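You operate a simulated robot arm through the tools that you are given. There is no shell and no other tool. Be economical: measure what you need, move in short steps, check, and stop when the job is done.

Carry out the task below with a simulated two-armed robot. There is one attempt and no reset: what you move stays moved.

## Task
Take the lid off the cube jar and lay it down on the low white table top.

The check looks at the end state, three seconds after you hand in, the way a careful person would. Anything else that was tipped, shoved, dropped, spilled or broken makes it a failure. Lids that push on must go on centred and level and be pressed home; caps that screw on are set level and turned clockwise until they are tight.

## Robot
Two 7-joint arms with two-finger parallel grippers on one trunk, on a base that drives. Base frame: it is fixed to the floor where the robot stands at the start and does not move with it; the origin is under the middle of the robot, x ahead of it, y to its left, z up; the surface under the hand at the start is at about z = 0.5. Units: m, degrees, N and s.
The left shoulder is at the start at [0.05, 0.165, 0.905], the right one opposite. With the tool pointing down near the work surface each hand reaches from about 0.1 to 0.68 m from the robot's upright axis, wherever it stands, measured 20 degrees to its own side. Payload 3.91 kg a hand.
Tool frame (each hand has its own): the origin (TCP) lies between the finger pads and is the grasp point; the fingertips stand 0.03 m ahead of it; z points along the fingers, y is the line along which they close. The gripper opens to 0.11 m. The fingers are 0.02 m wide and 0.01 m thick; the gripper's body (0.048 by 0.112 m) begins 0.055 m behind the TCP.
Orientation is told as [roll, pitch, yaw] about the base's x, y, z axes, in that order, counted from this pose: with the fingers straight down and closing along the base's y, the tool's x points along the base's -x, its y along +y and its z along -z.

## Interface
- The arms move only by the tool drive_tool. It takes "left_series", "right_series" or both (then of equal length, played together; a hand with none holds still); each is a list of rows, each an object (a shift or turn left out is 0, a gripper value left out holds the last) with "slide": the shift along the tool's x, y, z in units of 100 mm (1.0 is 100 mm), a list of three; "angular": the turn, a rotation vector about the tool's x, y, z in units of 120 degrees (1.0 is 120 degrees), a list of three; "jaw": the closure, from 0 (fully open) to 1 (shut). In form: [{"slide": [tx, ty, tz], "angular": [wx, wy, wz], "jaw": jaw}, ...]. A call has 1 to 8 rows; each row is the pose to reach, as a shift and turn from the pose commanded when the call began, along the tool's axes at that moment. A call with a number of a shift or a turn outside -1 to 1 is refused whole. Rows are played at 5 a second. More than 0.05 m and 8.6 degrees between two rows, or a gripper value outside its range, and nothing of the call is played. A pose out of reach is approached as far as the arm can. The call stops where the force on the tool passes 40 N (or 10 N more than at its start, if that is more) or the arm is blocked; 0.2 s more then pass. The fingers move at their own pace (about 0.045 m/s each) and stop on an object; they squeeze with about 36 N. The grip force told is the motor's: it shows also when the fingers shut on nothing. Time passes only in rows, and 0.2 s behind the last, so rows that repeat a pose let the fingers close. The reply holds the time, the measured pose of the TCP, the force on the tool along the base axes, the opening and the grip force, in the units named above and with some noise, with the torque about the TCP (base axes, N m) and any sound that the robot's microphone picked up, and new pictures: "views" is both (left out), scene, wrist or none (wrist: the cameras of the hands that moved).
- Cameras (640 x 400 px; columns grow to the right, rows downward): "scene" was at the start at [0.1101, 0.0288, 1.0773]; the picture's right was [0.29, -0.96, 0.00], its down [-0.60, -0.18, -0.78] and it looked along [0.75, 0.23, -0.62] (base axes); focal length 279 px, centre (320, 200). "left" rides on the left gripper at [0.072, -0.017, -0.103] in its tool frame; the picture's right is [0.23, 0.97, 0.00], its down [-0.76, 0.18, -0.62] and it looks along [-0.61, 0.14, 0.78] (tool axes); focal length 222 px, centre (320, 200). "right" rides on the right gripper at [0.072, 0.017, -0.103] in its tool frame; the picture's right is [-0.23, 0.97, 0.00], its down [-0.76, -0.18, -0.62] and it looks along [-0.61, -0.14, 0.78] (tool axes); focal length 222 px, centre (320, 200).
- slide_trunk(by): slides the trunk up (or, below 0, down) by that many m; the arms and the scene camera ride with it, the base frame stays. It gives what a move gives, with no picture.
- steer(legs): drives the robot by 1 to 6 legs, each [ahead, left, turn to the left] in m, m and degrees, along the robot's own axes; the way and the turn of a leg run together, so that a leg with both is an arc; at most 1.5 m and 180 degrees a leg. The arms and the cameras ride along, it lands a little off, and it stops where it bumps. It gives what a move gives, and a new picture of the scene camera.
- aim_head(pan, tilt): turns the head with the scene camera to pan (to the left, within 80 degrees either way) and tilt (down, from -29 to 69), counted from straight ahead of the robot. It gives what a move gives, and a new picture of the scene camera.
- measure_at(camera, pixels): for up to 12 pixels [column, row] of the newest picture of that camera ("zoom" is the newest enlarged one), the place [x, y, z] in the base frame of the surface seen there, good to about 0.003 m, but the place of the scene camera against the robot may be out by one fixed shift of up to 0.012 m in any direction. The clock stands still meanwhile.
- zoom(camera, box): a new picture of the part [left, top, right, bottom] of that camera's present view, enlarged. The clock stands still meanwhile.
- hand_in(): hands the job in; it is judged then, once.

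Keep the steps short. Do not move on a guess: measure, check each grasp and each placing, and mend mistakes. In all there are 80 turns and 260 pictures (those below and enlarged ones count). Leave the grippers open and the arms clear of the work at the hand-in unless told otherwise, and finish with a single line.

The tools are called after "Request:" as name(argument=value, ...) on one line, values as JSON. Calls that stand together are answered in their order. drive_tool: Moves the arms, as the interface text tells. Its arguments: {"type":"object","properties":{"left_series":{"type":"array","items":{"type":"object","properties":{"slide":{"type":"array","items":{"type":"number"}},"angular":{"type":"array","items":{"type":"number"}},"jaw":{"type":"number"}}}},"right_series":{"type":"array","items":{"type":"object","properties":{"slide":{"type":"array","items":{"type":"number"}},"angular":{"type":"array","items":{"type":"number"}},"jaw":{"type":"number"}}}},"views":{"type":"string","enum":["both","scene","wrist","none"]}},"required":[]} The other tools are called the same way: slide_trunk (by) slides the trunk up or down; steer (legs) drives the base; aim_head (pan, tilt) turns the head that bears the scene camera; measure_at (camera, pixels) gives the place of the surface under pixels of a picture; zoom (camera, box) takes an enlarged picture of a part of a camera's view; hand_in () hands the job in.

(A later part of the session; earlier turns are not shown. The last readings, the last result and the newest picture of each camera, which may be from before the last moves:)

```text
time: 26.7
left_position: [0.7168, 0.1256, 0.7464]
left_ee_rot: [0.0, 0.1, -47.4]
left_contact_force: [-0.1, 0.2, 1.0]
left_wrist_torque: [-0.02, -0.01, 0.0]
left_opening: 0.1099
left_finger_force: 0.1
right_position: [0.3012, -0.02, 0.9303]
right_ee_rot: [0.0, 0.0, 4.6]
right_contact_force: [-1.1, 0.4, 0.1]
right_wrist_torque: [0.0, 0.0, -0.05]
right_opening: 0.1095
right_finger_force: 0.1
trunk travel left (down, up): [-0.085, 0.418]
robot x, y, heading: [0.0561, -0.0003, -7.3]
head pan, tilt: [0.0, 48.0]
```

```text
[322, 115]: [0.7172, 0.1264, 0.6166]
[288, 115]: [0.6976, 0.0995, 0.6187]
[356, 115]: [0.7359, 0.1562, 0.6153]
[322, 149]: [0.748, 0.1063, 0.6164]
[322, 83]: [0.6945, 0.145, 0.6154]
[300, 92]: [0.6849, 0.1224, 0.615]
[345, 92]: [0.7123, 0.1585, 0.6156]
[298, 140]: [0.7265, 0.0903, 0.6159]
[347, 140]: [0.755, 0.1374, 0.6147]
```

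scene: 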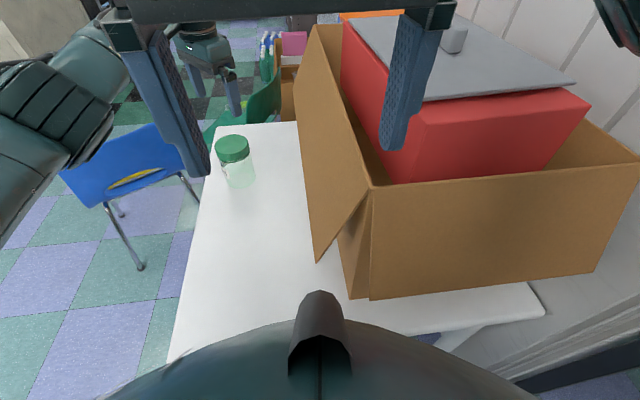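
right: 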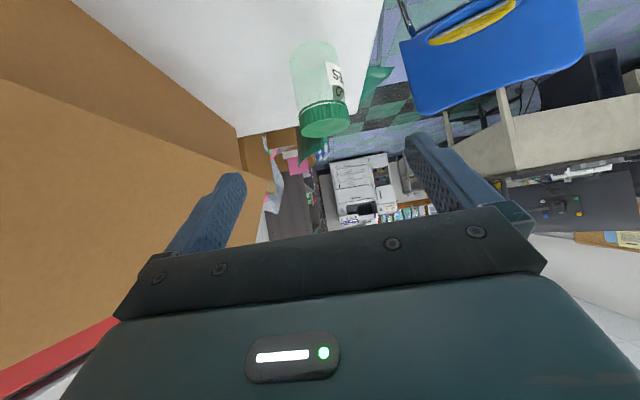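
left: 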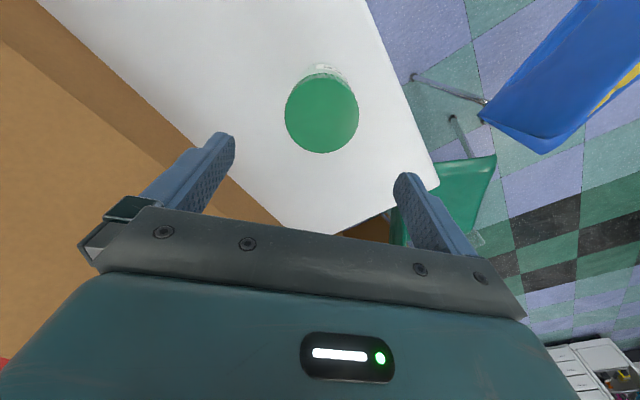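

Centre is about (0.718, 0.127), within 2 mm of the hand. I descend straight with open fingers to TCP z≈0.618, so the tips sit just at the lid's lower rim.

Request:
drive_tool(left_series=[{"slide": [0, 0, 0.4]}, {"slide": [0, 0, 0.8]}], views="wrist")

Request:
drive_tool(left_series=[{"slide": [0, 0, 0.25]}, {"slide": [0, 0, 0.48]}], views="wrist")

```text
time: 27.3
left_position: [0.717, 0.1265, 0.6664]
left_ee_rot: [0.0, 0.0, -47.3]
left_contact_force: [-0.1, -0.1, 0.0]
left_wrist_torque: [0.01, 0.01, -0.03]
left_opening: 0.11
left_finger_force: 0.1
right_position: [0.3007, -0.0189, 0.9316]
right_ee_rot: [-0.1, 0.0, 4.7]
right_contact_force: [-0.2, 0.2, -0.5]
right_wrist_torque: [-0.01, -0.01, 0.0]
right_opening: 0.11
right_finger_force: 0.1
trunk travel left (down, up): [-0.085, 0.418]
robot x, y, heading: [0.0529, -0.004, -7.3]
head pan, tilt: [0.0, 48.0]
```

left: 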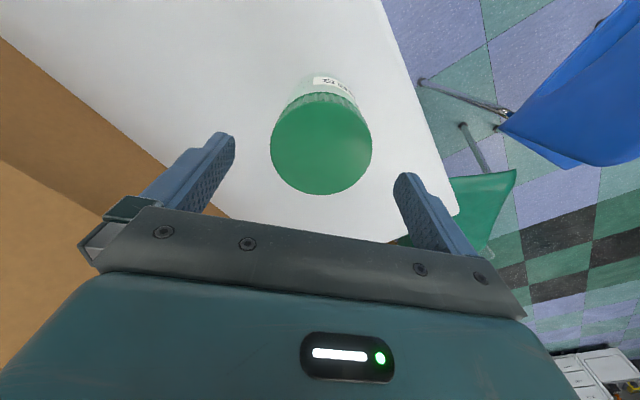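

```text
time: 27.9
left_position: [0.7151, 0.1274, 0.6178]
left_ee_rot: [0.0, 0.2, -47.3]
left_contact_force: [0.5, 1.4, 0.4]
left_wrist_torque: [0.0, -0.03, 0.01]
left_opening: 0.1099
left_finger_force: 0.0
right_position: [0.3005, -0.0191, 0.9307]
right_ee_rot: [0.0, 0.0, 4.6]
right_contact_force: [0.0, 0.2, -0.4]
right_wrist_torque: [0.0, -0.04, -0.02]
right_opening: 0.1101
right_finger_force: 0.0
trunk travel left (down, up): [-0.085, 0.418]
robot x, y, heading: [0.0557, -0.0005, -7.3]
head pan, tilt: [0.0, 48.0]
```

left: 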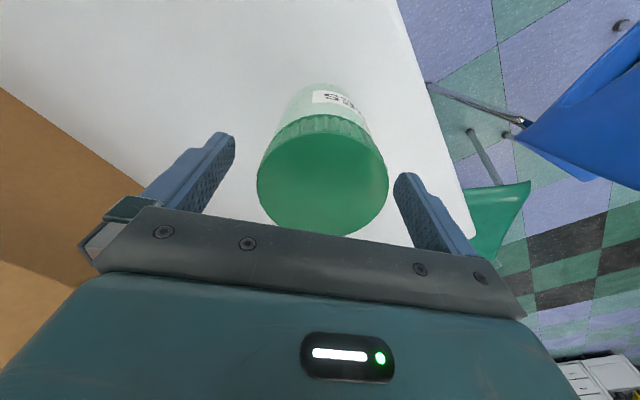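

The fingers straddle the lid with no contact, and the label shows as a marker for the jar's rotation. Closing on the lid.

Request:
drive_tool(left_series=[{"jaw": 1}, {"jaw": 1}, {"jaw": 1}, {"jaw": 1}, {"jaw": 1}], views="wrist")

```text
time: 29.1
left_position: [0.7153, 0.1267, 0.6188]
left_ee_rot: [0.0, 0.1, -47.4]
left_contact_force: [0.7, 0.3, 0.6]
left_wrist_torque: [0.02, 0.02, -0.01]
left_opening: 0.0826
left_finger_force: 35.7
right_position: [0.3008, -0.019, 0.9292]
right_ee_rot: [0.0, -0.1, 4.6]
right_contact_force: [0.1, -0.2, -0.1]
right_wrist_torque: [0.02, 0.02, -0.01]
right_opening: 0.1101
right_finger_force: 0.0
trunk travel left (down, up): [-0.085, 0.418]
robot x, y, heading: [0.0526, 0.0017, -7.1]
head pan, tilt: [0.0, 48.0]
```

left: 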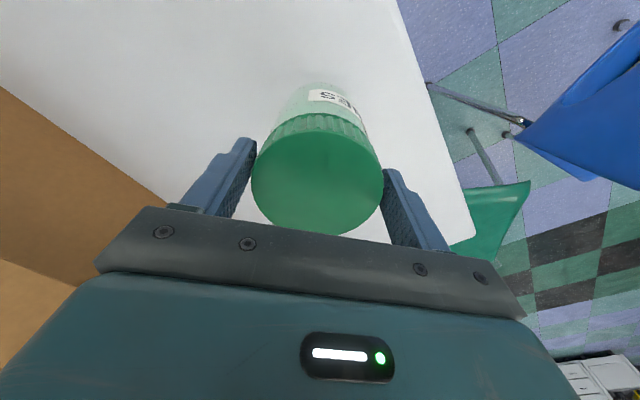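

Gripped at 0.083 m with 36 N. Now I press 2 mm to get some down force, and turn 16° anticlockwise while watching torque and label.

Request:
drive_tool(left_series=[{"slide": [0, 0, 0.02]}, {"slide": [0, 0, 0.02], "angular": [0, 0, -0.035]}, {"slide": [0, 0, 0.02], "angular": [0, 0, -0.07]}], views="wrist")

```text
time: 29.9
left_position: [0.7159, 0.1274, 0.6167]
left_ee_rot: [0.0, 0.0, -38.9]
left_contact_force: [-1.8, -0.4, 13.2]
left_wrist_torque: [-0.49, 0.48, -0.06]
left_opening: 0.0823
left_finger_force: 35.7
right_position: [0.299, -0.0202, 0.9315]
right_ee_rot: [0.0, 0.0, 4.6]
right_contact_force: [-0.3, 0.4, -0.2]
right_wrist_torque: [0.03, -0.01, 0.02]
right_opening: 0.1102
right_finger_force: 0.1
trunk travel left (down, up): [-0.085, 0.418]
robot x, y, heading: [0.0531, -0.0015, -7.3]
head pan, tilt: [0.0, 48.0]
```

left: 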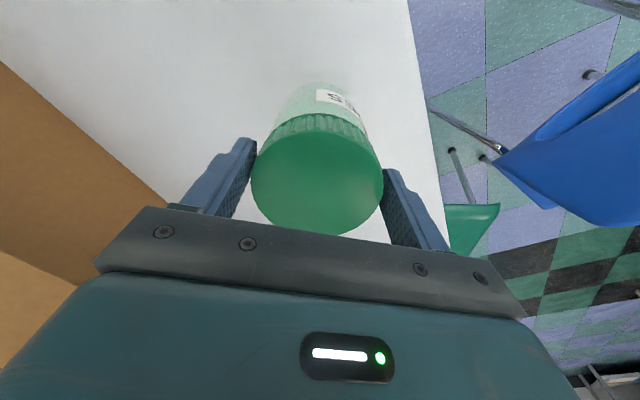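

The label moved about 7 px relative to the hand while the lid turned with it, so the jar stays put and the lid is unscrewing (13 N down, low torque). I continue turning anticlockwise, easing the press gradually.

Request:
drive_tool(left_series=[{"angular": [0, 0, -0.07], "slide": [0, 0, 0]}, {"angular": [0, 0, -0.14], "slide": [0, 0, 0]}, {"angular": [0, 0, -0.21], "slide": [0, 0, 0]}, {"angular": [0, 0, -0.28], "slide": [0, 0, -0.002]}, {"angular": [0, 0, -0.35], "slide": [0, 0, -0.003]}, {"angular": [0, 0, -0.42], "slide": [0, 0, -0.005]}, {"angular": [0, 0, -0.49], "slide": [0, 0, -0.006]}], views="wrist")

```text
time: 31.5
left_position: [0.7158, 0.1277, 0.6187]
left_ee_rot: [-0.1, -0.1, 20.1]
left_contact_force: [3.4, -7.6, 14.8]
left_wrist_torque: [-1.0, -0.6, -0.09]
left_opening: 0.0822
left_finger_force: 35.6
right_position: [0.2997, -0.0206, 0.931]
right_ee_rot: [0.0, 0.0, 4.6]
right_contact_force: [0.4, -0.1, 0.2]
right_wrist_torque: [0.01, 0.02, 0.01]
right_opening: 0.11
right_finger_force: 0.0
trunk travel left (down, up): [-0.085, 0.418]
robot x, y, heading: [0.0534, 0.0002, -7.5]
head pan, tilt: [0.0, 48.0]
```

left: 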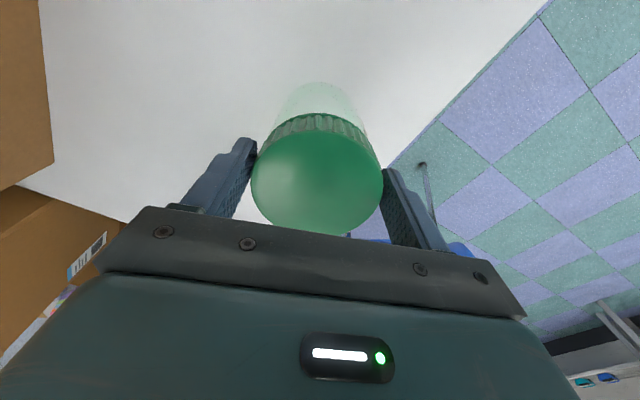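

The jar stays fixed (label turned out of view) and the lid rose about 2 mm. I continue turning, easing upward a bit more.

Request:
drive_tool(left_series=[{"angular": [0, 0, -0.07], "slide": [0, 0, -0.01]}, {"angular": [0, 0, -0.14], "slide": [0, 0, -0.013]}, {"angular": [0, 0, -0.21], "slide": [0, 0, -0.016]}, {"angular": [0, 0, -0.28], "slide": [0, 0, -0.02]}, {"angular": [0, 0, -0.35], "slide": [0, 0, -0.023]}, {"angular": [0, 0, -0.42], "slide": [0, 0, -0.026]}], views="both")

```text
time: 32.9
left_position: [0.7151, 0.1277, 0.6178]
left_ee_rot: [0.2, -0.1, 70.6]
left_contact_force: [1.7, -2.5, 8.1]
left_wrist_torque: [-0.14, -0.67, -0.07]
left_opening: 0.082
left_finger_force: 36.2
right_position: [0.3007, -0.0195, 0.93]
right_ee_rot: [0.0, 0.0, 4.6]
right_contact_force: [-0.7, 0.0, 0.2]
right_wrist_torque: [-0.03, 0.03, 0.04]
right_opening: 0.1099
right_finger_force: 0.0
trunk travel left (down, up): [-0.085, 0.418]
robot x, y, heading: [0.0512, -0.0023, -7.4]
head pan, tilt: [0.0, 48.0]
```

scene: 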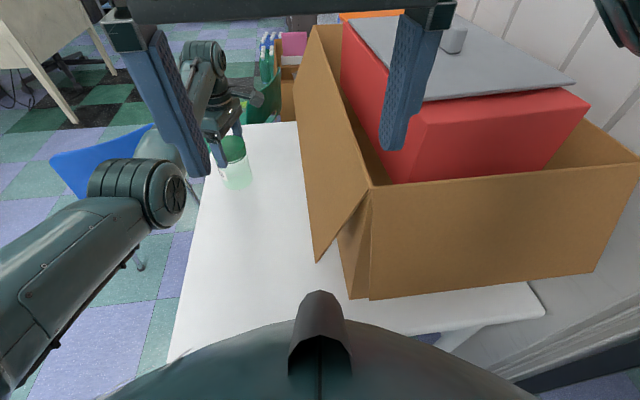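
left: 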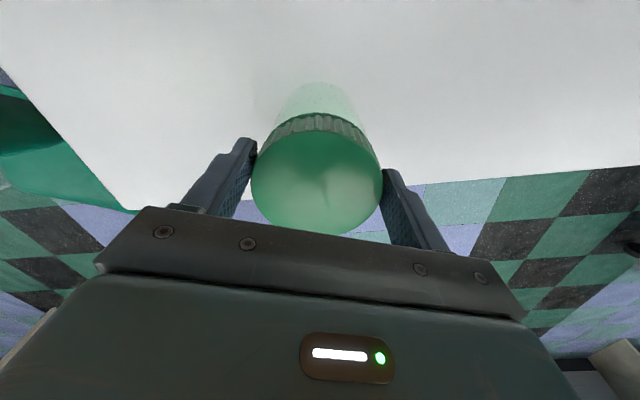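

Turned about 118° in all. I enlarge the scene picture at the jar to check that its label is where it was, and that a gap is forming.

Request:
zoom(camera="scene", box=[190, 110, 290, 200])

Request:
zoom(camera="left", box=[230, 60, 400, 240])

```text
4.44 times, centred on (240, 155) of scene
```

zoom: 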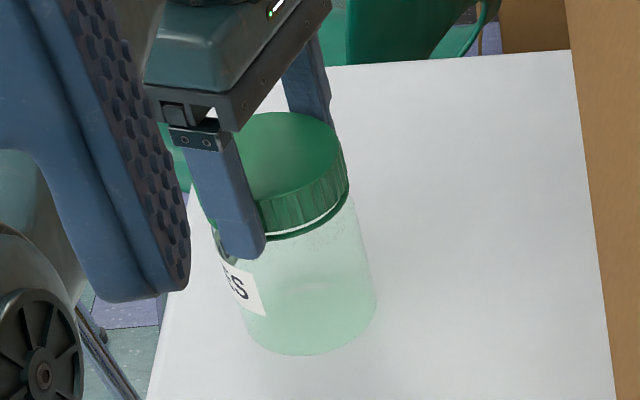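

```text
2.22 times, centred on (315, 150) of left
```

zoom: 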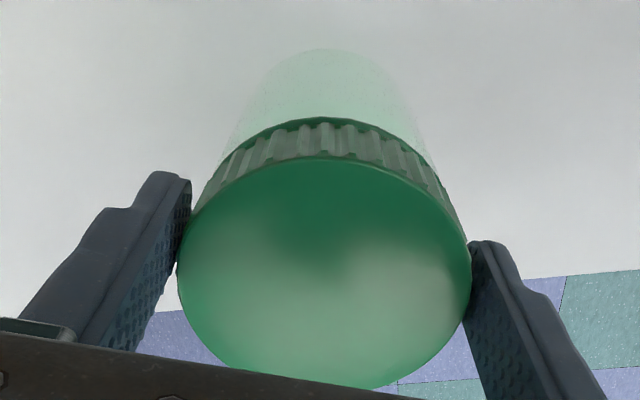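

The label hasn't moved and a light gap shows under the lid, so it is unscrewing. Another 45° with slight lift.

Request:
drive_tool(left_series=[{"angular": [0, 0, -0.07], "slide": [0, 0, -0.01]}, {"angular": [0, 0, -0.14], "slide": [0, 0, -0.015]}, {"angular": [0, 0, -0.21], "slide": [0, 0, -0.02]}, {"angular": [0, 0, -0.28], "slide": [0, 0, -0.025]}, {"angular": [0, 0, -0.35], "slide": [0, 0, -0.03]}], views="both")

Request:
zoom(camera="scene", box=[190, 110, 290, 200])

```text
time: 34.1
left_position: [0.7143, 0.1296, 0.6212]
left_ee_rot: [0.2, -0.1, 112.5]
left_contact_force: [0.4, -0.1, -1.6]
left_wrist_torque: [-0.03, 0.01, -0.03]
left_opening: 0.0821
left_finger_force: 35.9
right_position: [0.3001, -0.0191, 0.93]
right_ee_rot: [0.0, 0.1, 4.6]
right_contact_force: [-1.3, 0.1, 0.6]
right_wrist_torque: [-0.01, -0.01, 0.0]
right_opening: 0.1101
right_finger_force: 0.0
trunk travel left (down, up): [-0.085, 0.418]
robot x, y, heading: [0.05, 0.0023, -7.7]
head pan, tilt: [0.0, 48.0]
```

scene: 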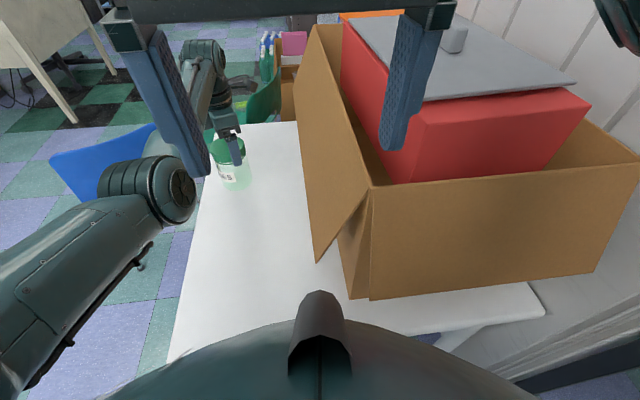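
left: 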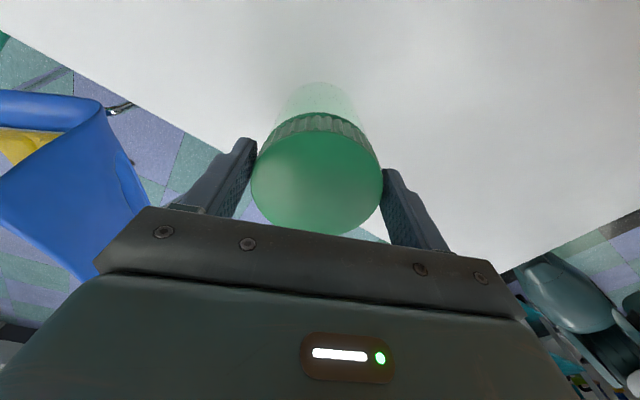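

```text
4.44 times, centred on (240, 155) of scene
```

zoom: 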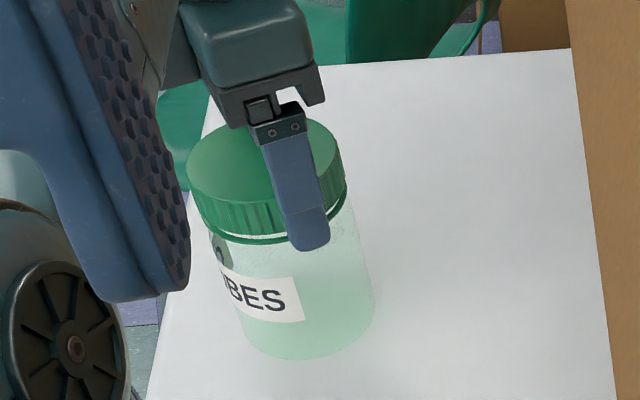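

Now the label reads "…BES": with the press gone, the jar turned along (it is lifted about 1 mm, −1.6 N). I lower to press again, then check whether more turning is possible here.

Request:
drive_tool(left_series=[{"slide": [0, 0, 0.02]}, {"slide": [0, 0, 0.04]}, {"slide": [0, 0, 0.055]}, {"slide": [0, 0, 0.055], "angular": [0, 0, -0.05]}, {"slide": [0, 0, 0.055], "angular": [0, 0, -0.1]}, {"slide": [0, 0, 0.055], "angular": [0, 0, -0.15]}], views="scene")

Request:
zoom(camera="scene", box=[190, 110, 290, 200])

```text
time: 35.5
left_position: [0.7159, 0.1287, 0.6194]
left_ee_rot: [-0.3, 0.0, 130.6]
left_contact_force: [6.2, 1.7, 17.2]
left_wrist_torque: [0.51, -0.37, -0.1]
left_opening: 0.082
left_finger_force: 35.1
right_position: [0.2986, -0.0182, 0.9298]
right_ee_rot: [0.0, 0.0, 4.6]
right_contact_force: [-0.4, -1.5, -0.1]
right_wrist_torque: [0.01, 0.0, -0.01]
right_opening: 0.11
right_finger_force: 0.0
trunk travel left (down, up): [-0.085, 0.418]
robot x, y, heading: [0.0488, 0.002, -7.2]
head pan, tilt: [0.0, 48.0]
```

scene: 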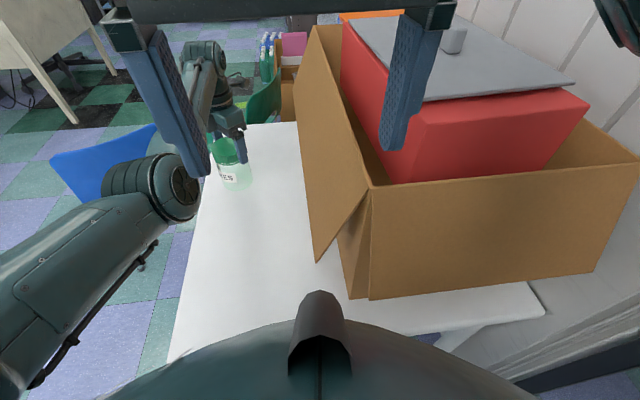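

```text
4.44 times, centred on (240, 155) of scene
```

zoom: 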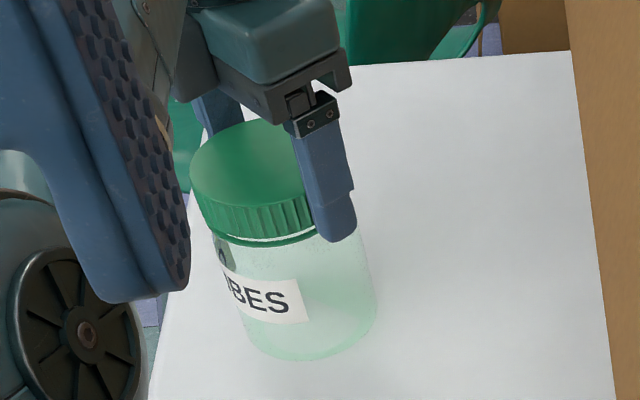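

With 17 N of press the jar holds still and the lid turns. I continue with the press kept.

Request:
drive_tool(left_series=[{"angular": [0, 0, -0.07]}, {"angular": [0, 0, -0.14], "slide": [0, 0, -0.003]}, {"angular": [0, 0, -0.21], "slide": [0, 0, -0.006]}, {"angular": [0, 0, -0.28], "slide": [0, 0, -0.009]}], views="scene")

Request:
zoom(camera="scene", box=[190, 110, 290, 200])

```text
time: 36.5
left_position: [0.7153, 0.128, 0.6191]
left_ee_rot: [-0.2, 0.1, 164.0]
left_contact_force: [1.9, 4.6, 17.4]
left_wrist_torque: [0.84, -0.15, -0.06]
left_opening: 0.0819
left_finger_force: 36.6
right_position: [0.2992, -0.0196, 0.9307]
right_ee_rot: [0.0, -0.1, 4.6]
right_contact_force: [0.0, -1.0, -0.1]
right_wrist_torque: [0.0, 0.01, 0.03]
right_opening: 0.1099
right_finger_force: 0.0
trunk travel left (down, up): [-0.085, 0.418]
robot x, y, heading: [0.0516, -0.0016, -7.2]
head pan, tilt: [0.0, 48.0]
```

scene: 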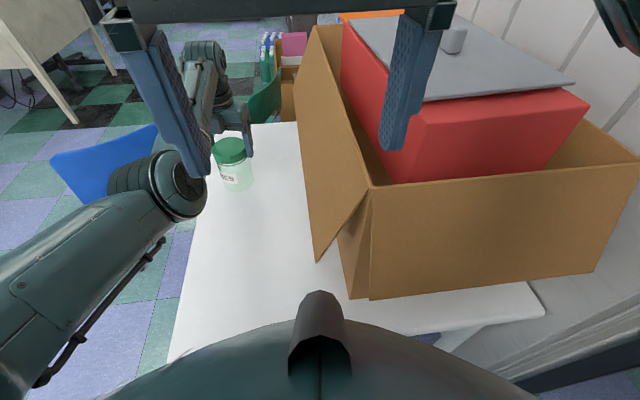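

```text
4.44 times, centred on (240, 155) of scene
```

zoom: 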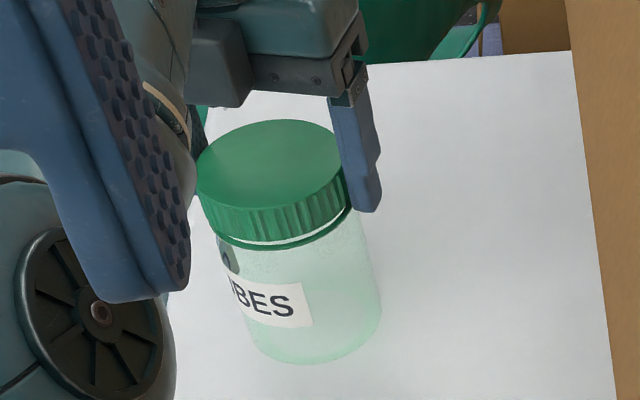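

About 170° turned. I try a gentle 8 mm lift to see whether the jar stays on the table.

Request:
drive_tool(left_series=[{"slide": [0, 0, -0.03]}, {"slide": [0, 0, -0.05]}, {"slide": [0, 0, -0.08]}], views="scene")

Request:
zoom(camera="scene", box=[190, 110, 290, 200])

```text
time: 37.3
left_position: [0.7145, 0.1264, 0.6238]
left_ee_rot: [0.2, -0.3, 163.9]
left_contact_force: [-0.7, 1.0, -0.6]
left_wrist_torque: [0.0, -0.05, -0.03]
left_opening: 0.0818
left_finger_force: 35.9
right_position: [0.301, -0.0193, 0.9295]
right_ee_rot: [-0.1, 0.0, 4.6]
right_contact_force: [0.1, 0.2, -0.2]
right_wrist_torque: [0.03, -0.01, -0.02]
right_opening: 0.11
right_finger_force: 0.1
trunk travel left (down, up): [-0.085, 0.418]
robot x, y, heading: [0.0519, -0.0022, -7.6]
head pan, tilt: [0.0, 48.0]
```

scene: 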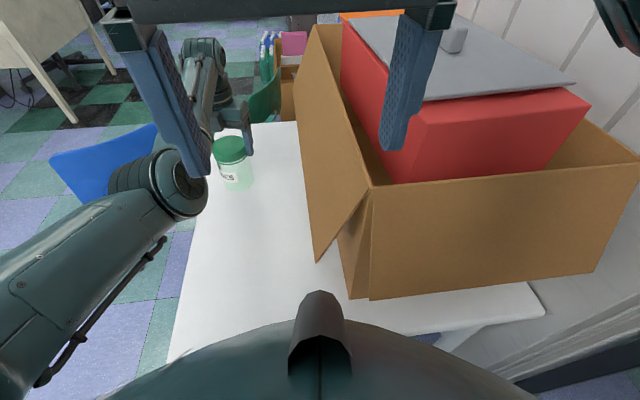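

```text
4.44 times, centred on (240, 155) of scene
```

zoom: 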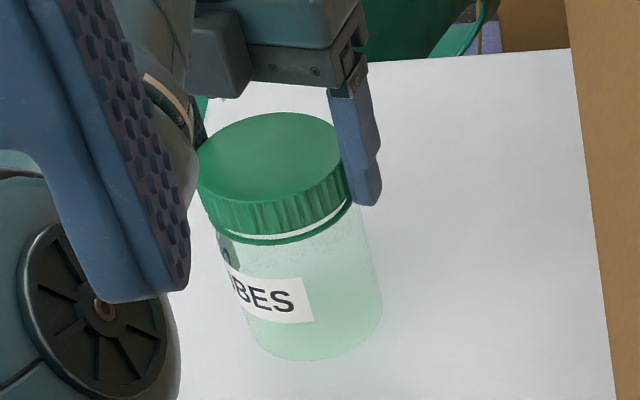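

The jar seems to follow slightly, so it is still threaded. I lower back onto the table, open, turn the hand back, and regrip for another stroke.

Request:
drive_tool(left_series=[{"slide": [0, 0, 0.02]}, {"slide": [0, 0, 0.05]}, {"slide": [0, 0, 0.06]}, {"slide": [0, 0, 0.06], "jaw": 0}, {"slide": [0, 0, 0.06], "jaw": 0}, {"slide": [0, 0, 0.06], "jaw": 0}], views="both")

Request:
zoom(camera="scene", box=[190, 110, 290, 200])

```text
time: 38.7
left_position: [0.7156, 0.1268, 0.6181]
left_ee_rot: [0.1, 0.0, 163.9]
left_contact_force: [0.3, 0.2, -0.2]
left_wrist_torque: [0.0, 0.0, 0.0]
left_opening: 0.1099
left_finger_force: 0.1
right_position: [0.3004, -0.0183, 0.9302]
right_ee_rot: [0.0, 0.1, 4.7]
right_contact_force: [-0.5, 0.0, -0.4]
right_wrist_torque: [0.03, 0.04, 0.01]
right_opening: 0.11
right_finger_force: 0.1
trunk travel left (down, up): [-0.085, 0.418]
robot x, y, heading: [0.0517, -0.001, -7.5]
head pan, tilt: [0.0, 48.0]
```

scene: 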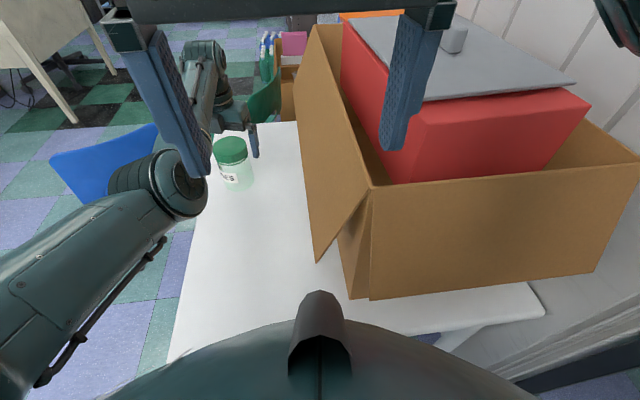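
left: 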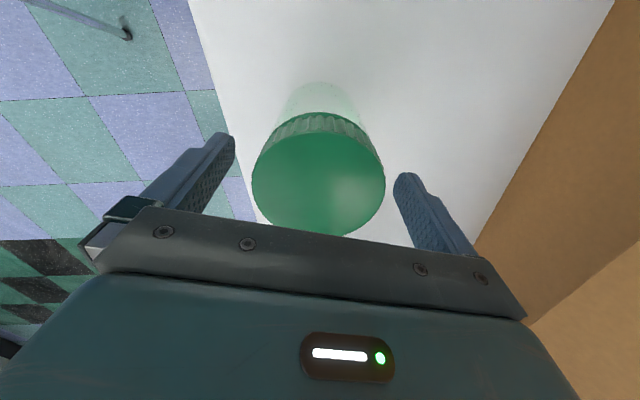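

```text
4.44 times, centred on (240, 155) of scene
```

zoom: 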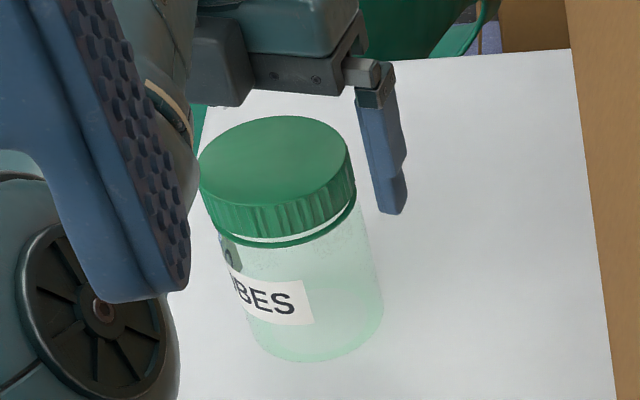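

Jar stands level. I measure the lid top's height (was 0.616) to see how far it rose, then turn the open hand back 160°.

Request:
measure_at(camera="left", pixels=[[318, 150], [318, 180], [318, 210], [280, 180], [355, 180], [318, 165], [300, 195], [340, 195]])

Request:
drive_tool(left_series=[{"angular": [0, 0, 0.07]}, {"angular": [0, 0, 0.14]}, {"angular": [0, 0, 0.21]}, {"angular": [0, 0, 0.28]}, {"angular": [0, 0, 0.35]}, {"angular": [0, 0, 0.42]}, {"angular": [0, 0, 0.49]}, {"angular": [0, 0, 0.56]}], views="none")

Request:
drive_tool(left_series=[{"angular": [0, 0, 0.07]}, {"angular": [0, 0, 0.14]}, {"angular": [0, 0, 0.21]}, {"angular": [0, 0, 0.28]}, {"angular": [0, 0, 0.35]}, {"angular": [0, 0, 0.42]}, {"angular": [0, 0, 0.49]}, {"angular": [0, 0, 0.56]}], views="none")

Request:
drive_tool(left_series=[{"angular": [0, 0, 0.07]}, {"angular": [0, 0, 0.14]}, {"angular": [0, 0, 0.21]}, {"angular": [0, 0, 0.28]}, {"angular": [0, 0, 0.35]}, {"angular": [0, 0, 0.42]}, {"angular": [0, 0, 0.49]}, {"angular": [0, 0, 0.56]}], views="wrist")

```text
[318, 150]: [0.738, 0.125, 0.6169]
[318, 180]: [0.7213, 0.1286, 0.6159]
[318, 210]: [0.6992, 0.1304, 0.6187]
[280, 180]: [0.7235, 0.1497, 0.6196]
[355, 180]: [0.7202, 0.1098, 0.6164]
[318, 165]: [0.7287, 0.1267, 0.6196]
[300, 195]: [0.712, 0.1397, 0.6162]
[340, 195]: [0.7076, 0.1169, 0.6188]
```

```text
time: 40.5
left_position: [0.7162, 0.1277, 0.6183]
left_ee_rot: [0.1, 0.0, 96.6]
left_contact_force: [-0.2, 0.0, -0.3]
left_wrist_torque: [0.02, 0.02, -0.04]
left_opening: 0.1103
left_finger_force: 0.1
right_position: [0.3003, -0.0188, 0.9292]
right_ee_rot: [0.0, -0.1, 4.7]
right_contact_force: [-0.6, -0.7, 0.0]
right_wrist_torque: [0.0, 0.02, -0.01]
right_opening: 0.1098
right_finger_force: 0.2
trunk travel left (down, up): [-0.085, 0.418]
robot x, y, heading: [0.0555, 0.0035, -7.2]
head pan, tilt: [0.0, 48.0]
```

```text
time: 42.3
left_position: [0.7158, 0.1277, 0.62]
left_ee_rot: [0.0, 0.2, 29.3]
left_contact_force: [-0.3, 0.2, 0.3]
left_wrist_torque: [-0.01, 0.01, -0.03]
left_opening: 0.11
left_finger_force: 0.1
right_position: [0.3009, -0.0185, 0.9293]
right_ee_rot: [0.0, 0.0, 4.7]
right_contact_force: [-1.2, 0.5, -0.8]
right_wrist_torque: [0.02, 0.01, -0.01]
right_opening: 0.1099
right_finger_force: 0.1
trunk travel left (down, up): [-0.085, 0.418]
robot x, y, heading: [0.0497, -0.0006, -7.4]
head pan, tilt: [0.0, 48.0]
```

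```text
time: 44.1
left_position: [0.7148, 0.1292, 0.6184]
left_ee_rot: [0.0, 0.1, -37.8]
left_contact_force: [-0.1, -0.1, 0.5]
left_wrist_torque: [0.01, 0.01, 0.01]
left_opening: 0.11
left_finger_force: 0.0
right_position: [0.3003, -0.0185, 0.9304]
right_ee_rot: [-0.1, 0.0, 4.6]
right_contact_force: [0.0, -0.3, 0.2]
right_wrist_torque: [-0.03, -0.01, 0.01]
right_opening: 0.1102
right_finger_force: 0.1
trunk travel left (down, up): [-0.085, 0.418]
robot x, y, heading: [0.0534, -0.0031, -7.2]
head pan, tilt: [0.0, 48.0]
```

left: 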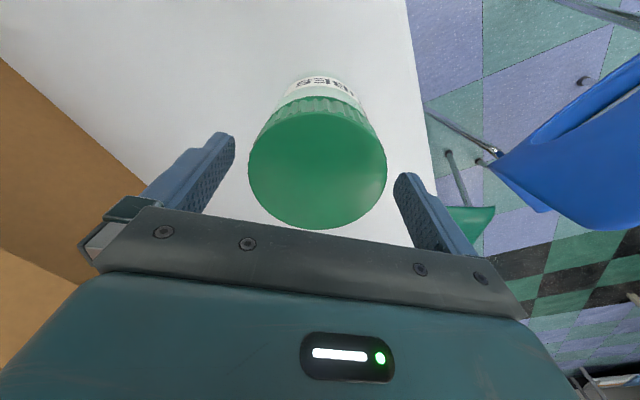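

Lid top is now about 0.6177. The open hand is turned back to −38°. I grip again, press about 2 mm, and start the second stroke.

Request:
drive_tool(left_series=[{"jaw": 1}, {"jaw": 1}, {"jaw": 1}, {"jaw": 1}, {"jaw": 1, "slide": [0, 0, 0.01]}, {"jaw": 1, "slide": [0, 0, 0.02]}, {"jaw": 1, "slide": [0, 0, 0.02], "angular": [0, 0, -0.07]}, {"jaw": 1, "slide": [0, 0, 0.02], "angular": [0, 0, -0.14]}], views="wrist")

Request:
drive_tool(left_series=[{"angular": [0, 0, -0.07]}, {"angular": [0, 0, -0.14]}, {"angular": [0, 0, -0.21]}, {"angular": [0, 0, -0.28]}, {"angular": [0, 0, -0.35]}, {"angular": [0, 0, -0.42]}, {"angular": [0, 0, -0.49]}, {"angular": [0, 0, -0.56]}], views="wrist")

```text
time: 45.9
left_position: [0.7151, 0.1277, 0.6179]
left_ee_rot: [0.2, 0.0, -20.6]
left_contact_force: [0.3, 0.5, 7.4]
left_wrist_torque: [0.04, 0.15, -0.07]
left_opening: 0.0808
left_finger_force: 35.9
right_position: [0.3, -0.0199, 0.9298]
right_ee_rot: [0.0, 0.0, 4.6]
right_contact_force: [-0.7, 0.3, 0.2]
right_wrist_torque: [-0.01, 0.01, 0.02]
right_opening: 0.11
right_finger_force: 0.1
trunk travel left (down, up): [-0.085, 0.418]
robot x, y, heading: [0.0508, 0.002, -7.5]
head pan, tilt: [0.0, 48.0]
```

left: 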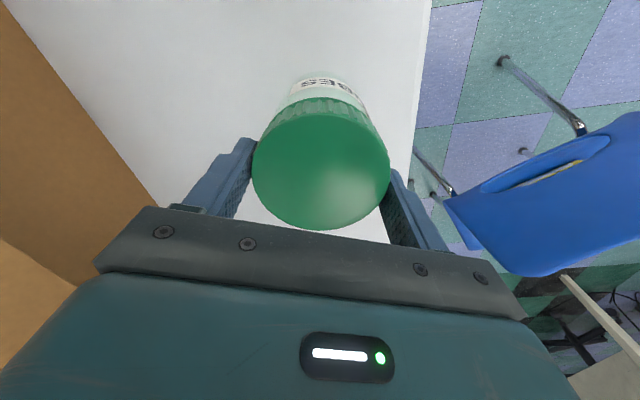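

```text
time: 47.7
left_position: [0.715, 0.1276, 0.6192]
left_ee_rot: [0.0, -0.1, 46.4]
left_contact_force: [-3.1, -0.3, 14.5]
left_wrist_torque: [0.07, 0.14, -0.05]
left_opening: 0.0806
left_finger_force: 36.1
right_position: [0.3004, -0.0195, 0.9312]
right_ee_rot: [0.0, -0.2, 4.5]
right_contact_force: [1.0, 0.4, -0.4]
right_wrist_torque: [-0.02, -0.03, 0.0]
right_opening: 0.11
right_finger_force: 0.1
trunk travel left (down, up): [-0.085, 0.418]
robot x, y, heading: [0.0561, -0.0001, -7.5]
head pan, tilt: [0.0, 48.0]
```

left: 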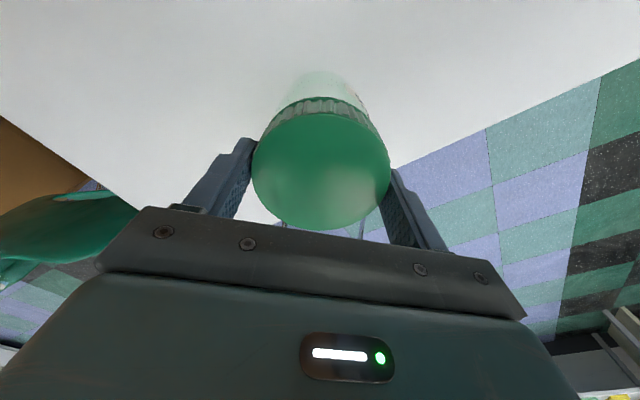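

The jar stays still (label out of view on the right) and the force is rising as the lid climbs. I continue, easing up slightly.

Request:
drive_tool(left_series=[{"angular": [0, 0, -0.07], "slide": [0, 0, -0.003]}, {"angular": [0, 0, -0.14], "slide": [0, 0, -0.004]}, {"angular": [0, 0, -0.21], "slide": [0, 0, -0.005]}, {"angular": [0, 0, -0.28], "slide": [0, 0, -0.006]}, {"angular": [0, 0, -0.35], "slide": [0, 0, -0.007]}, {"angular": [0, 0, -0.42], "slide": [0, 0, -0.008]}, {"angular": [0, 0, -0.49], "slide": [0, 0, -0.009]}, {"angular": [0, 0, -0.56], "slide": [0, 0, -0.01]}], views="none")

Request:
drive_tool(left_series=[{"angular": [0, 0, -0.07]}, {"angular": [0, 0, -0.14]}, {"angular": [0, 0, -0.21]}, {"angular": [0, 0, -0.28]}, {"angular": [0, 0, -0.35]}, {"angular": [0, 0, -0.4]}], views="scene")

Request:
zoom(camera="scene", box=[190, 110, 290, 200])

```text
time: 49.5
left_position: [0.7157, 0.127, 0.617]
left_ee_rot: [0.0, -0.1, 113.7]
left_contact_force: [-0.3, -0.5, -1.0]
left_wrist_torque: [-0.01, 0.0, 0.01]
left_opening: 0.0804
left_finger_force: 35.7
right_position: [0.3002, -0.0196, 0.9296]
right_ee_rot: [-0.1, 0.0, 4.7]
right_contact_force: [-0.3, 0.1, 0.3]
right_wrist_torque: [0.0, 0.01, -0.02]
right_opening: 0.1101
right_finger_force: 0.0
trunk travel left (down, up): [-0.085, 0.418]
robot x, y, heading: [0.0513, 0.0029, -7.3]
head pan, tilt: [0.0, 48.0]
```

```text
time: 50.9
left_position: [0.715, 0.1261, 0.618]
left_ee_rot: [0.1, -0.1, 161.6]
left_contact_force: [-0.1, -0.6, -0.5]
left_wrist_torque: [-0.01, -0.03, -0.03]
left_opening: 0.0804
left_finger_force: 36.0
right_position: [0.3009, -0.0194, 0.9308]
right_ee_rot: [0.1, 0.1, 4.4]
right_contact_force: [0.3, -0.6, -0.4]
right_wrist_torque: [-0.04, 0.03, -0.01]
right_opening: 0.1101
right_finger_force: 0.0
trunk travel left (down, up): [-0.085, 0.418]
robot x, y, heading: [0.0494, 0.001, -7.3]
head pan, tilt: [0.0, 48.0]
```

scene: 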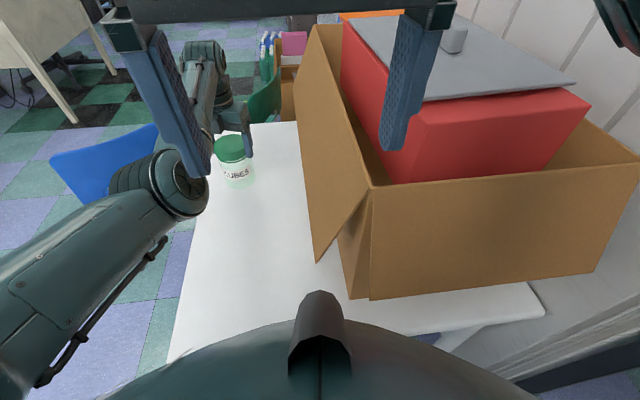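

```text
4.44 times, centred on (240, 155) of scene
```

zoom: 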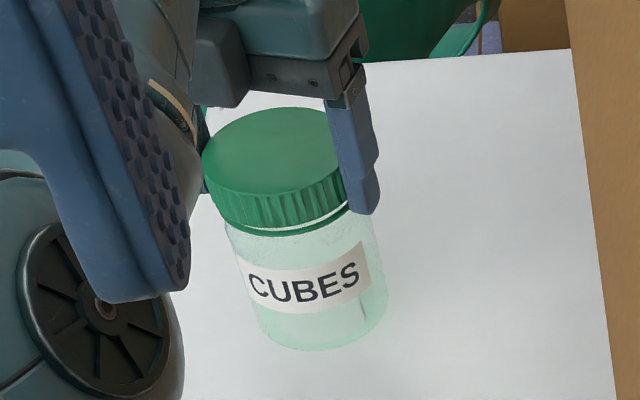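

The jar turned with the hand in the last part, and the press vanished (−1 N). I look from the wrist camera and measure the jar's base and lid.

Request:
measure_at(camera="zoom", pixels=[[270, 150], [230, 160], [300, 130], [275, 195], [300, 285], [330, 335], [330, 360], [260, 325], [360, 330]])

Request:
drive_tool(left_series=[{"slide": [0, 0, 0]}], views="wrist")

Request:
zoom(camera="left", box=[230, 40, 410, 240])

```text
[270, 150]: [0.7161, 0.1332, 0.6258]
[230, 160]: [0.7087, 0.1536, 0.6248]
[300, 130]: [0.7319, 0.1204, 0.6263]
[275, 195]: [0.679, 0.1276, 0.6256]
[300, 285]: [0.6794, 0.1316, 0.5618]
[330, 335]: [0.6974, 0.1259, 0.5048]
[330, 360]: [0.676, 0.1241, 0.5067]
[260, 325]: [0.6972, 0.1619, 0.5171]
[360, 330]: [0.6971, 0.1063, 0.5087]
```

```text
time: 51.3
left_position: [0.7158, 0.1281, 0.6183]
left_ee_rot: [0.1, -0.1, 161.6]
left_contact_force: [-0.1, -0.8, 0.4]
left_wrist_torque: [-0.01, 0.0, 0.02]
left_opening: 0.0801
left_finger_force: 36.2
right_position: [0.3002, -0.0186, 0.9302]
right_ee_rot: [0.0, 0.0, 4.6]
right_contact_force: [0.0, 0.2, -0.4]
right_wrist_torque: [-0.03, 0.02, -0.02]
right_opening: 0.1098
right_finger_force: 0.0
trunk travel left (down, up): [-0.085, 0.418]
robot x, y, heading: [0.0554, -0.0028, -7.2]
head pan, tilt: [0.0, 48.0]
```

left: 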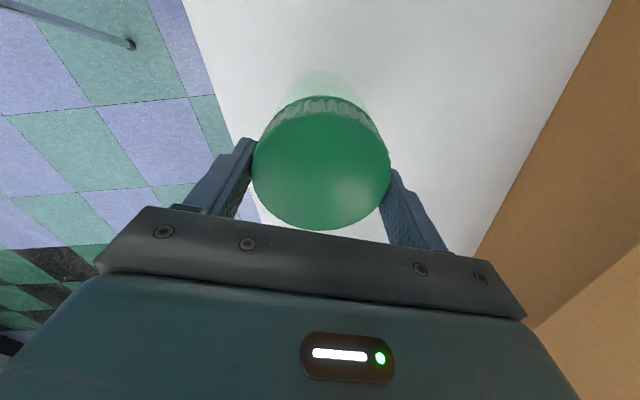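

```text
2.00 times, centred on (320, 140) of left
```

zoom: 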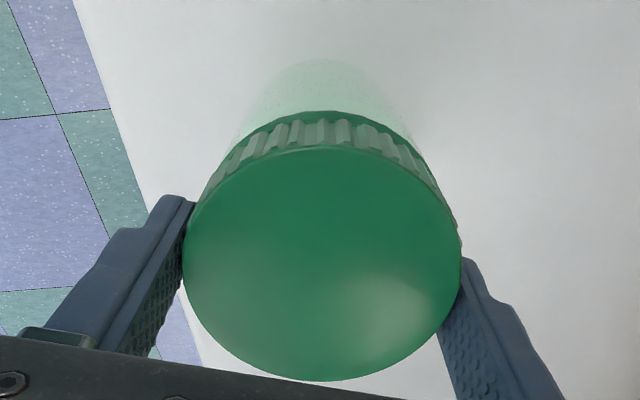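

I test with a small lift of 12 mm and compare the lid with the jar.

Request:
drive_tool(left_series=[{"slide": [0, 0, -0.04]}, {"slide": [0, 0, -0.08]}, {"slide": [0, 0, -0.12]}, {"slide": [0, 0, -0.12]}], views="both")

Request:
zoom(camera="scene", box=[190, 110, 290, 200])

```text
time: 52.3
left_position: [0.7159, 0.1276, 0.6298]
left_ee_rot: [-0.1, -0.1, 161.7]
left_contact_force: [-0.5, -0.3, -0.1]
left_wrist_torque: [0.02, 0.01, 0.02]
left_opening: 0.08
left_finger_force: 35.9
right_position: [0.3004, -0.019, 0.9304]
right_ee_rot: [0.0, 0.0, 4.6]
right_contact_force: [0.5, 0.1, 0.5]
right_wrist_torque: [0.02, -0.02, 0.0]
right_opening: 0.1099
right_finger_force: 0.1
trunk travel left (down, up): [-0.085, 0.418]
robot x, y, heading: [0.0523, -0.0001, -7.2]
head pan, tilt: [0.0, 48.0]
```

scene: 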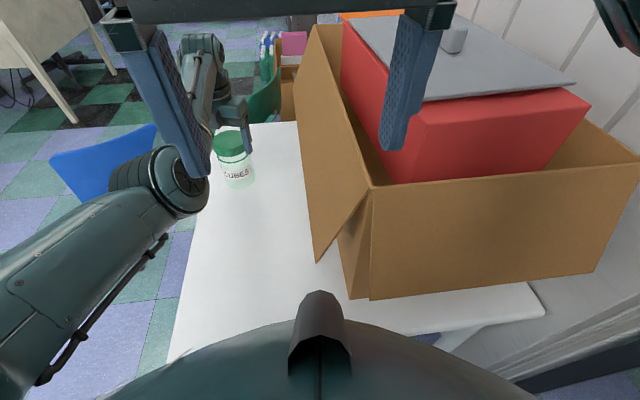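
left: 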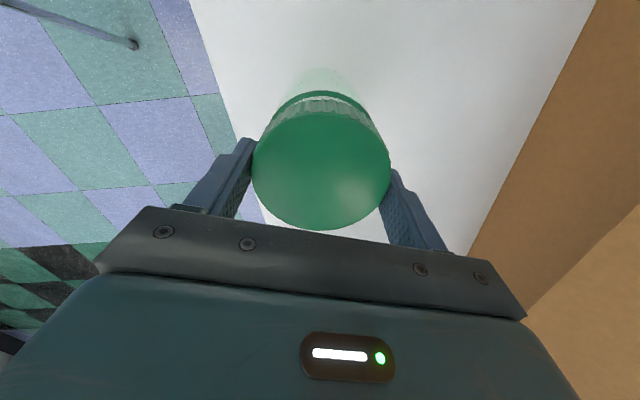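

```text
4.44 times, centred on (240, 155) of scene
```

zoom: 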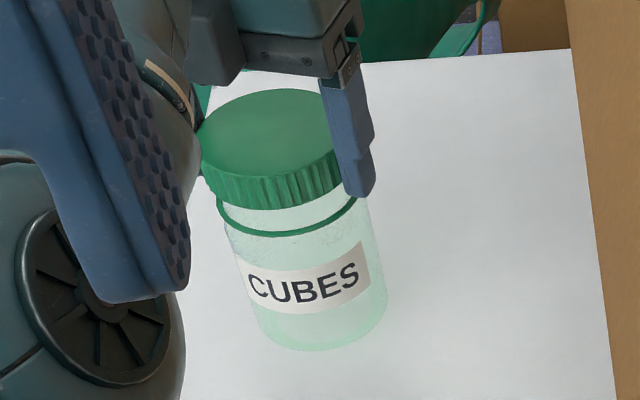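

The lid is free and the jar stays put. I lift the lid 8 cm clear and raise the right hand out of the way.

Request:
drive_tool(left_series=[{"slide": [0, 0, -0.3]}, {"slide": [0, 0, -0.6]}, {"slide": [0, 0, -0.9]}], right_series=[{"slide": [0, -0.2, -0.3]}, {"slide": [0, -0.4, -0.6]}, {"slide": [0, -0.6, -0.9]}], views="scene")

```text
time: 52.7
left_position: [0.7166, 0.1276, 0.662]
left_ee_rot: [0.1, 0.0, 161.6]
left_contact_force: [-0.5, -0.7, -0.9]
left_wrist_torque: [-0.03, 0.03, -0.01]
left_opening: 0.08
left_finger_force: 36.1
right_position: [0.3083, -0.0402, 0.9551]
right_ee_rot: [-0.9, -0.2, 3.8]
right_contact_force: [7.2, 2.0, -14.7]
right_wrist_torque: [-0.32, -0.55, -0.24]
right_opening: 0.11
right_finger_force: 0.0
trunk travel left (down, up): [-0.085, 0.418]
robot x, y, heading: [0.0529, 0.0029, -7.1]
head pan, tilt: [0.0, 48.0]
stopped in row 2 (right hand): the force on the tool passed its limit at 50 N (the readings are from after the stop); the commanded pose is now the measured one
```

scene: 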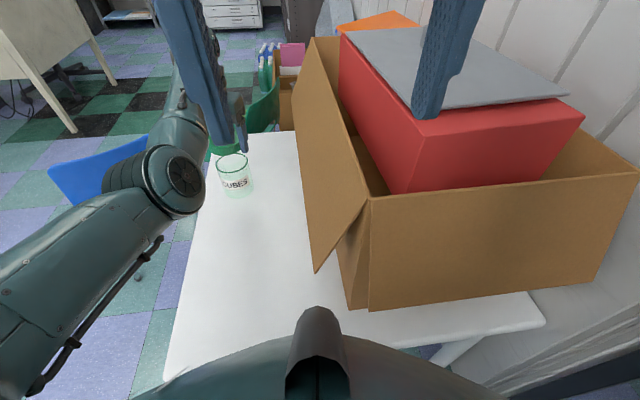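

The right hand bumped into the robot's own head (the view shifted). I bring it back down and forward, away from the head.

Request:
drive_tool(right_series=[{"slide": [0, 0, 0.2]}, {"slide": [-0.3, 0, 0.35]}], views="none")

Request:
drive_tool(left_series=[{"slide": [0, 0, -0.3]}, {"slide": [0, 0, -0.6]}], views="both")

```text
time: 53.3
left_position: [0.7149, 0.1274, 0.6611]
left_ee_rot: [-0.1, 0.0, 161.6]
left_contact_force: [0.2, -0.3, -1.1]
left_wrist_torque: [-0.01, -0.02, 0.01]
left_opening: 0.0799
left_finger_force: 35.9
right_position: [0.3361, -0.037, 0.9222]
right_ee_rot: [-0.5, -0.3, 4.0]
right_contact_force: [0.0, -0.7, 0.7]
right_wrist_torque: [0.0, 0.0, 0.02]
right_opening: 0.1097
right_finger_force: 0.1
trunk travel left (down, up): [-0.085, 0.418]
robot x, y, heading: [0.0545, 0.0004, -7.5]
head pan, tilt: [0.0, 48.0]
```

```text
time: 53.9
left_position: [0.7152, 0.1277, 0.7226]
left_ee_rot: [0.1, 0.0, 161.5]
left_contact_force: [1.0, -0.6, -0.8]
left_wrist_torque: [0.02, -0.01, -0.02]
left_opening: 0.08
left_finger_force: 36.6
right_position: [0.3358, -0.0369, 0.9216]
right_ee_rot: [-0.7, -0.2, 4.0]
right_contact_force: [0.3, 0.9, -0.5]
right_wrist_torque: [0.04, 0.0, 0.02]
right_opening: 0.1098
right_finger_force: 0.0
trunk travel left (down, up): [-0.085, 0.418]
robot x, y, heading: [0.0549, -0.0002, -7.4]
head pan, tilt: [0.0, 48.0]
```

scene: 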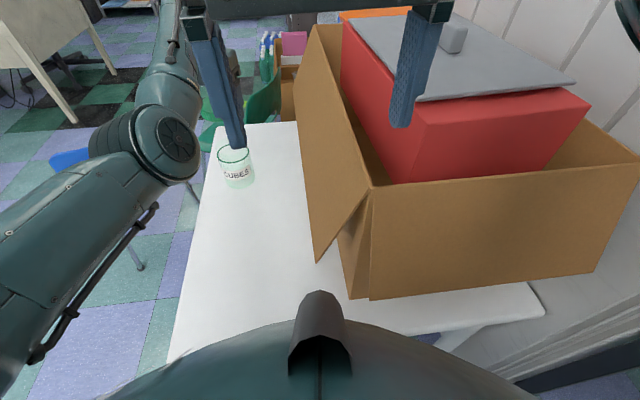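
left: 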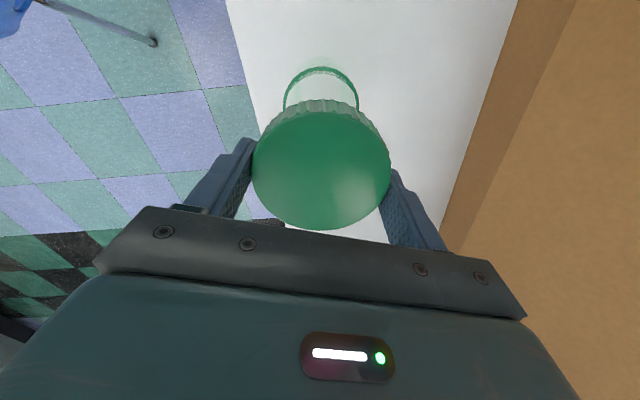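

The lid is held level and the jar stands open. I carry the lid back over the free table toward about (0.53, 0.10).

Request:
drive_tool(left_series=[{"slide": [-0.29, 0.14, 0]}, {"slide": [-0.58, 0.28, 0]}, {"slide": [-0.86, 0.42, 0]}], views="scene")

Request:
drive_tool(left_series=[{"slide": [-0.29, 0.13, 0.1]}, {"slide": [-0.58, 0.26, 0.2]}, {"slide": [-0.86, 0.4, 0.3]}], views="both")

```text
time: 54.7
left_position: [0.6659, 0.124, 0.7134]
left_ee_rot: [0.2, -0.1, 161.5]
left_contact_force: [-0.6, -0.2, 0.1]
left_wrist_torque: [0.02, 0.01, 0.01]
left_opening: 0.0796
left_finger_force: 35.8
left hand out of reach, approached as far as the arm can: row 2, 3
right_position: [0.3352, -0.0374, 0.9219]
right_ee_rot: [-0.7, -0.3, 4.0]
right_contact_force: [0.6, -0.3, 0.3]
right_wrist_torque: [0.0, 0.01, -0.03]
right_opening: 0.1102
right_finger_force: 0.0
trunk travel left (down, up): [-0.085, 0.418]
robot x, y, heading: [0.0536, 0.0007, -7.3]
head pan, tilt: [0.0, 48.0]
```

scene: 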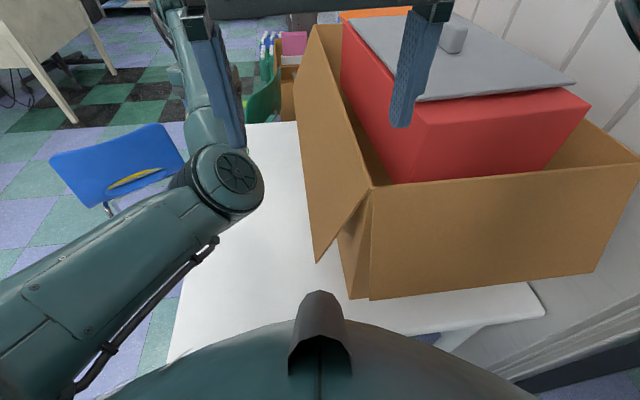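

```text
time: 55.5
left_position: [0.6405, 0.1226, 0.6512]
left_ee_rot: [0.0, 0.0, 161.4]
left_contact_force: [0.4, 0.8, -0.1]
left_wrist_torque: [0.0, -0.03, 0.01]
left_opening: 0.0801
left_finger_force: 35.9
left hand out of reach, approached as far as the arm can: row 1, 2, 3
right_position: [0.3357, -0.0378, 0.9233]
right_ee_rot: [-0.8, -0.3, 4.0]
right_contact_force: [0.3, -0.3, 1.2]
right_wrist_torque: [0.0, -0.02, 0.0]
right_opening: 0.11
right_finger_force: 0.2
trunk travel left (down, up): [-0.085, 0.418]
robot x, y, heading: [0.051, 0.0031, -7.3]
head pan, tilt: [0.0, 48.0]
```

scene: 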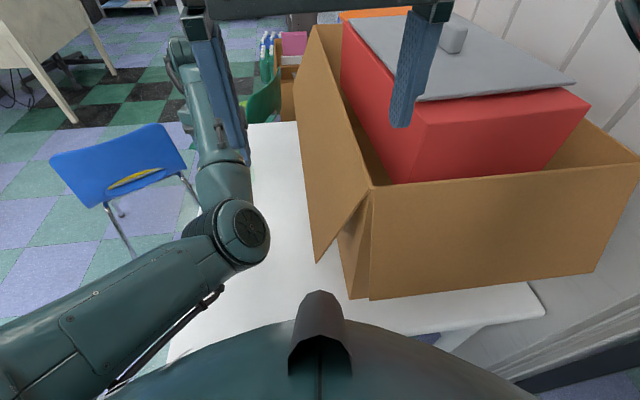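
left: 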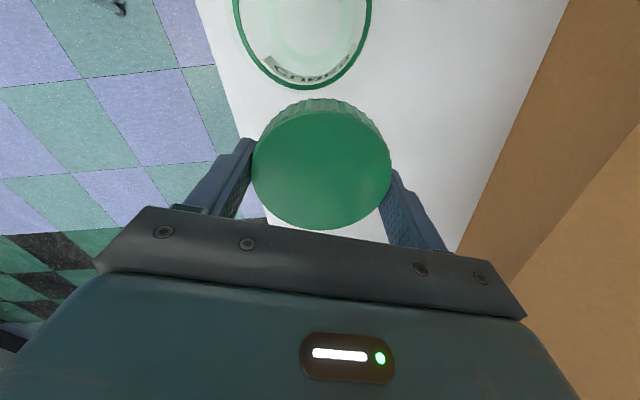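

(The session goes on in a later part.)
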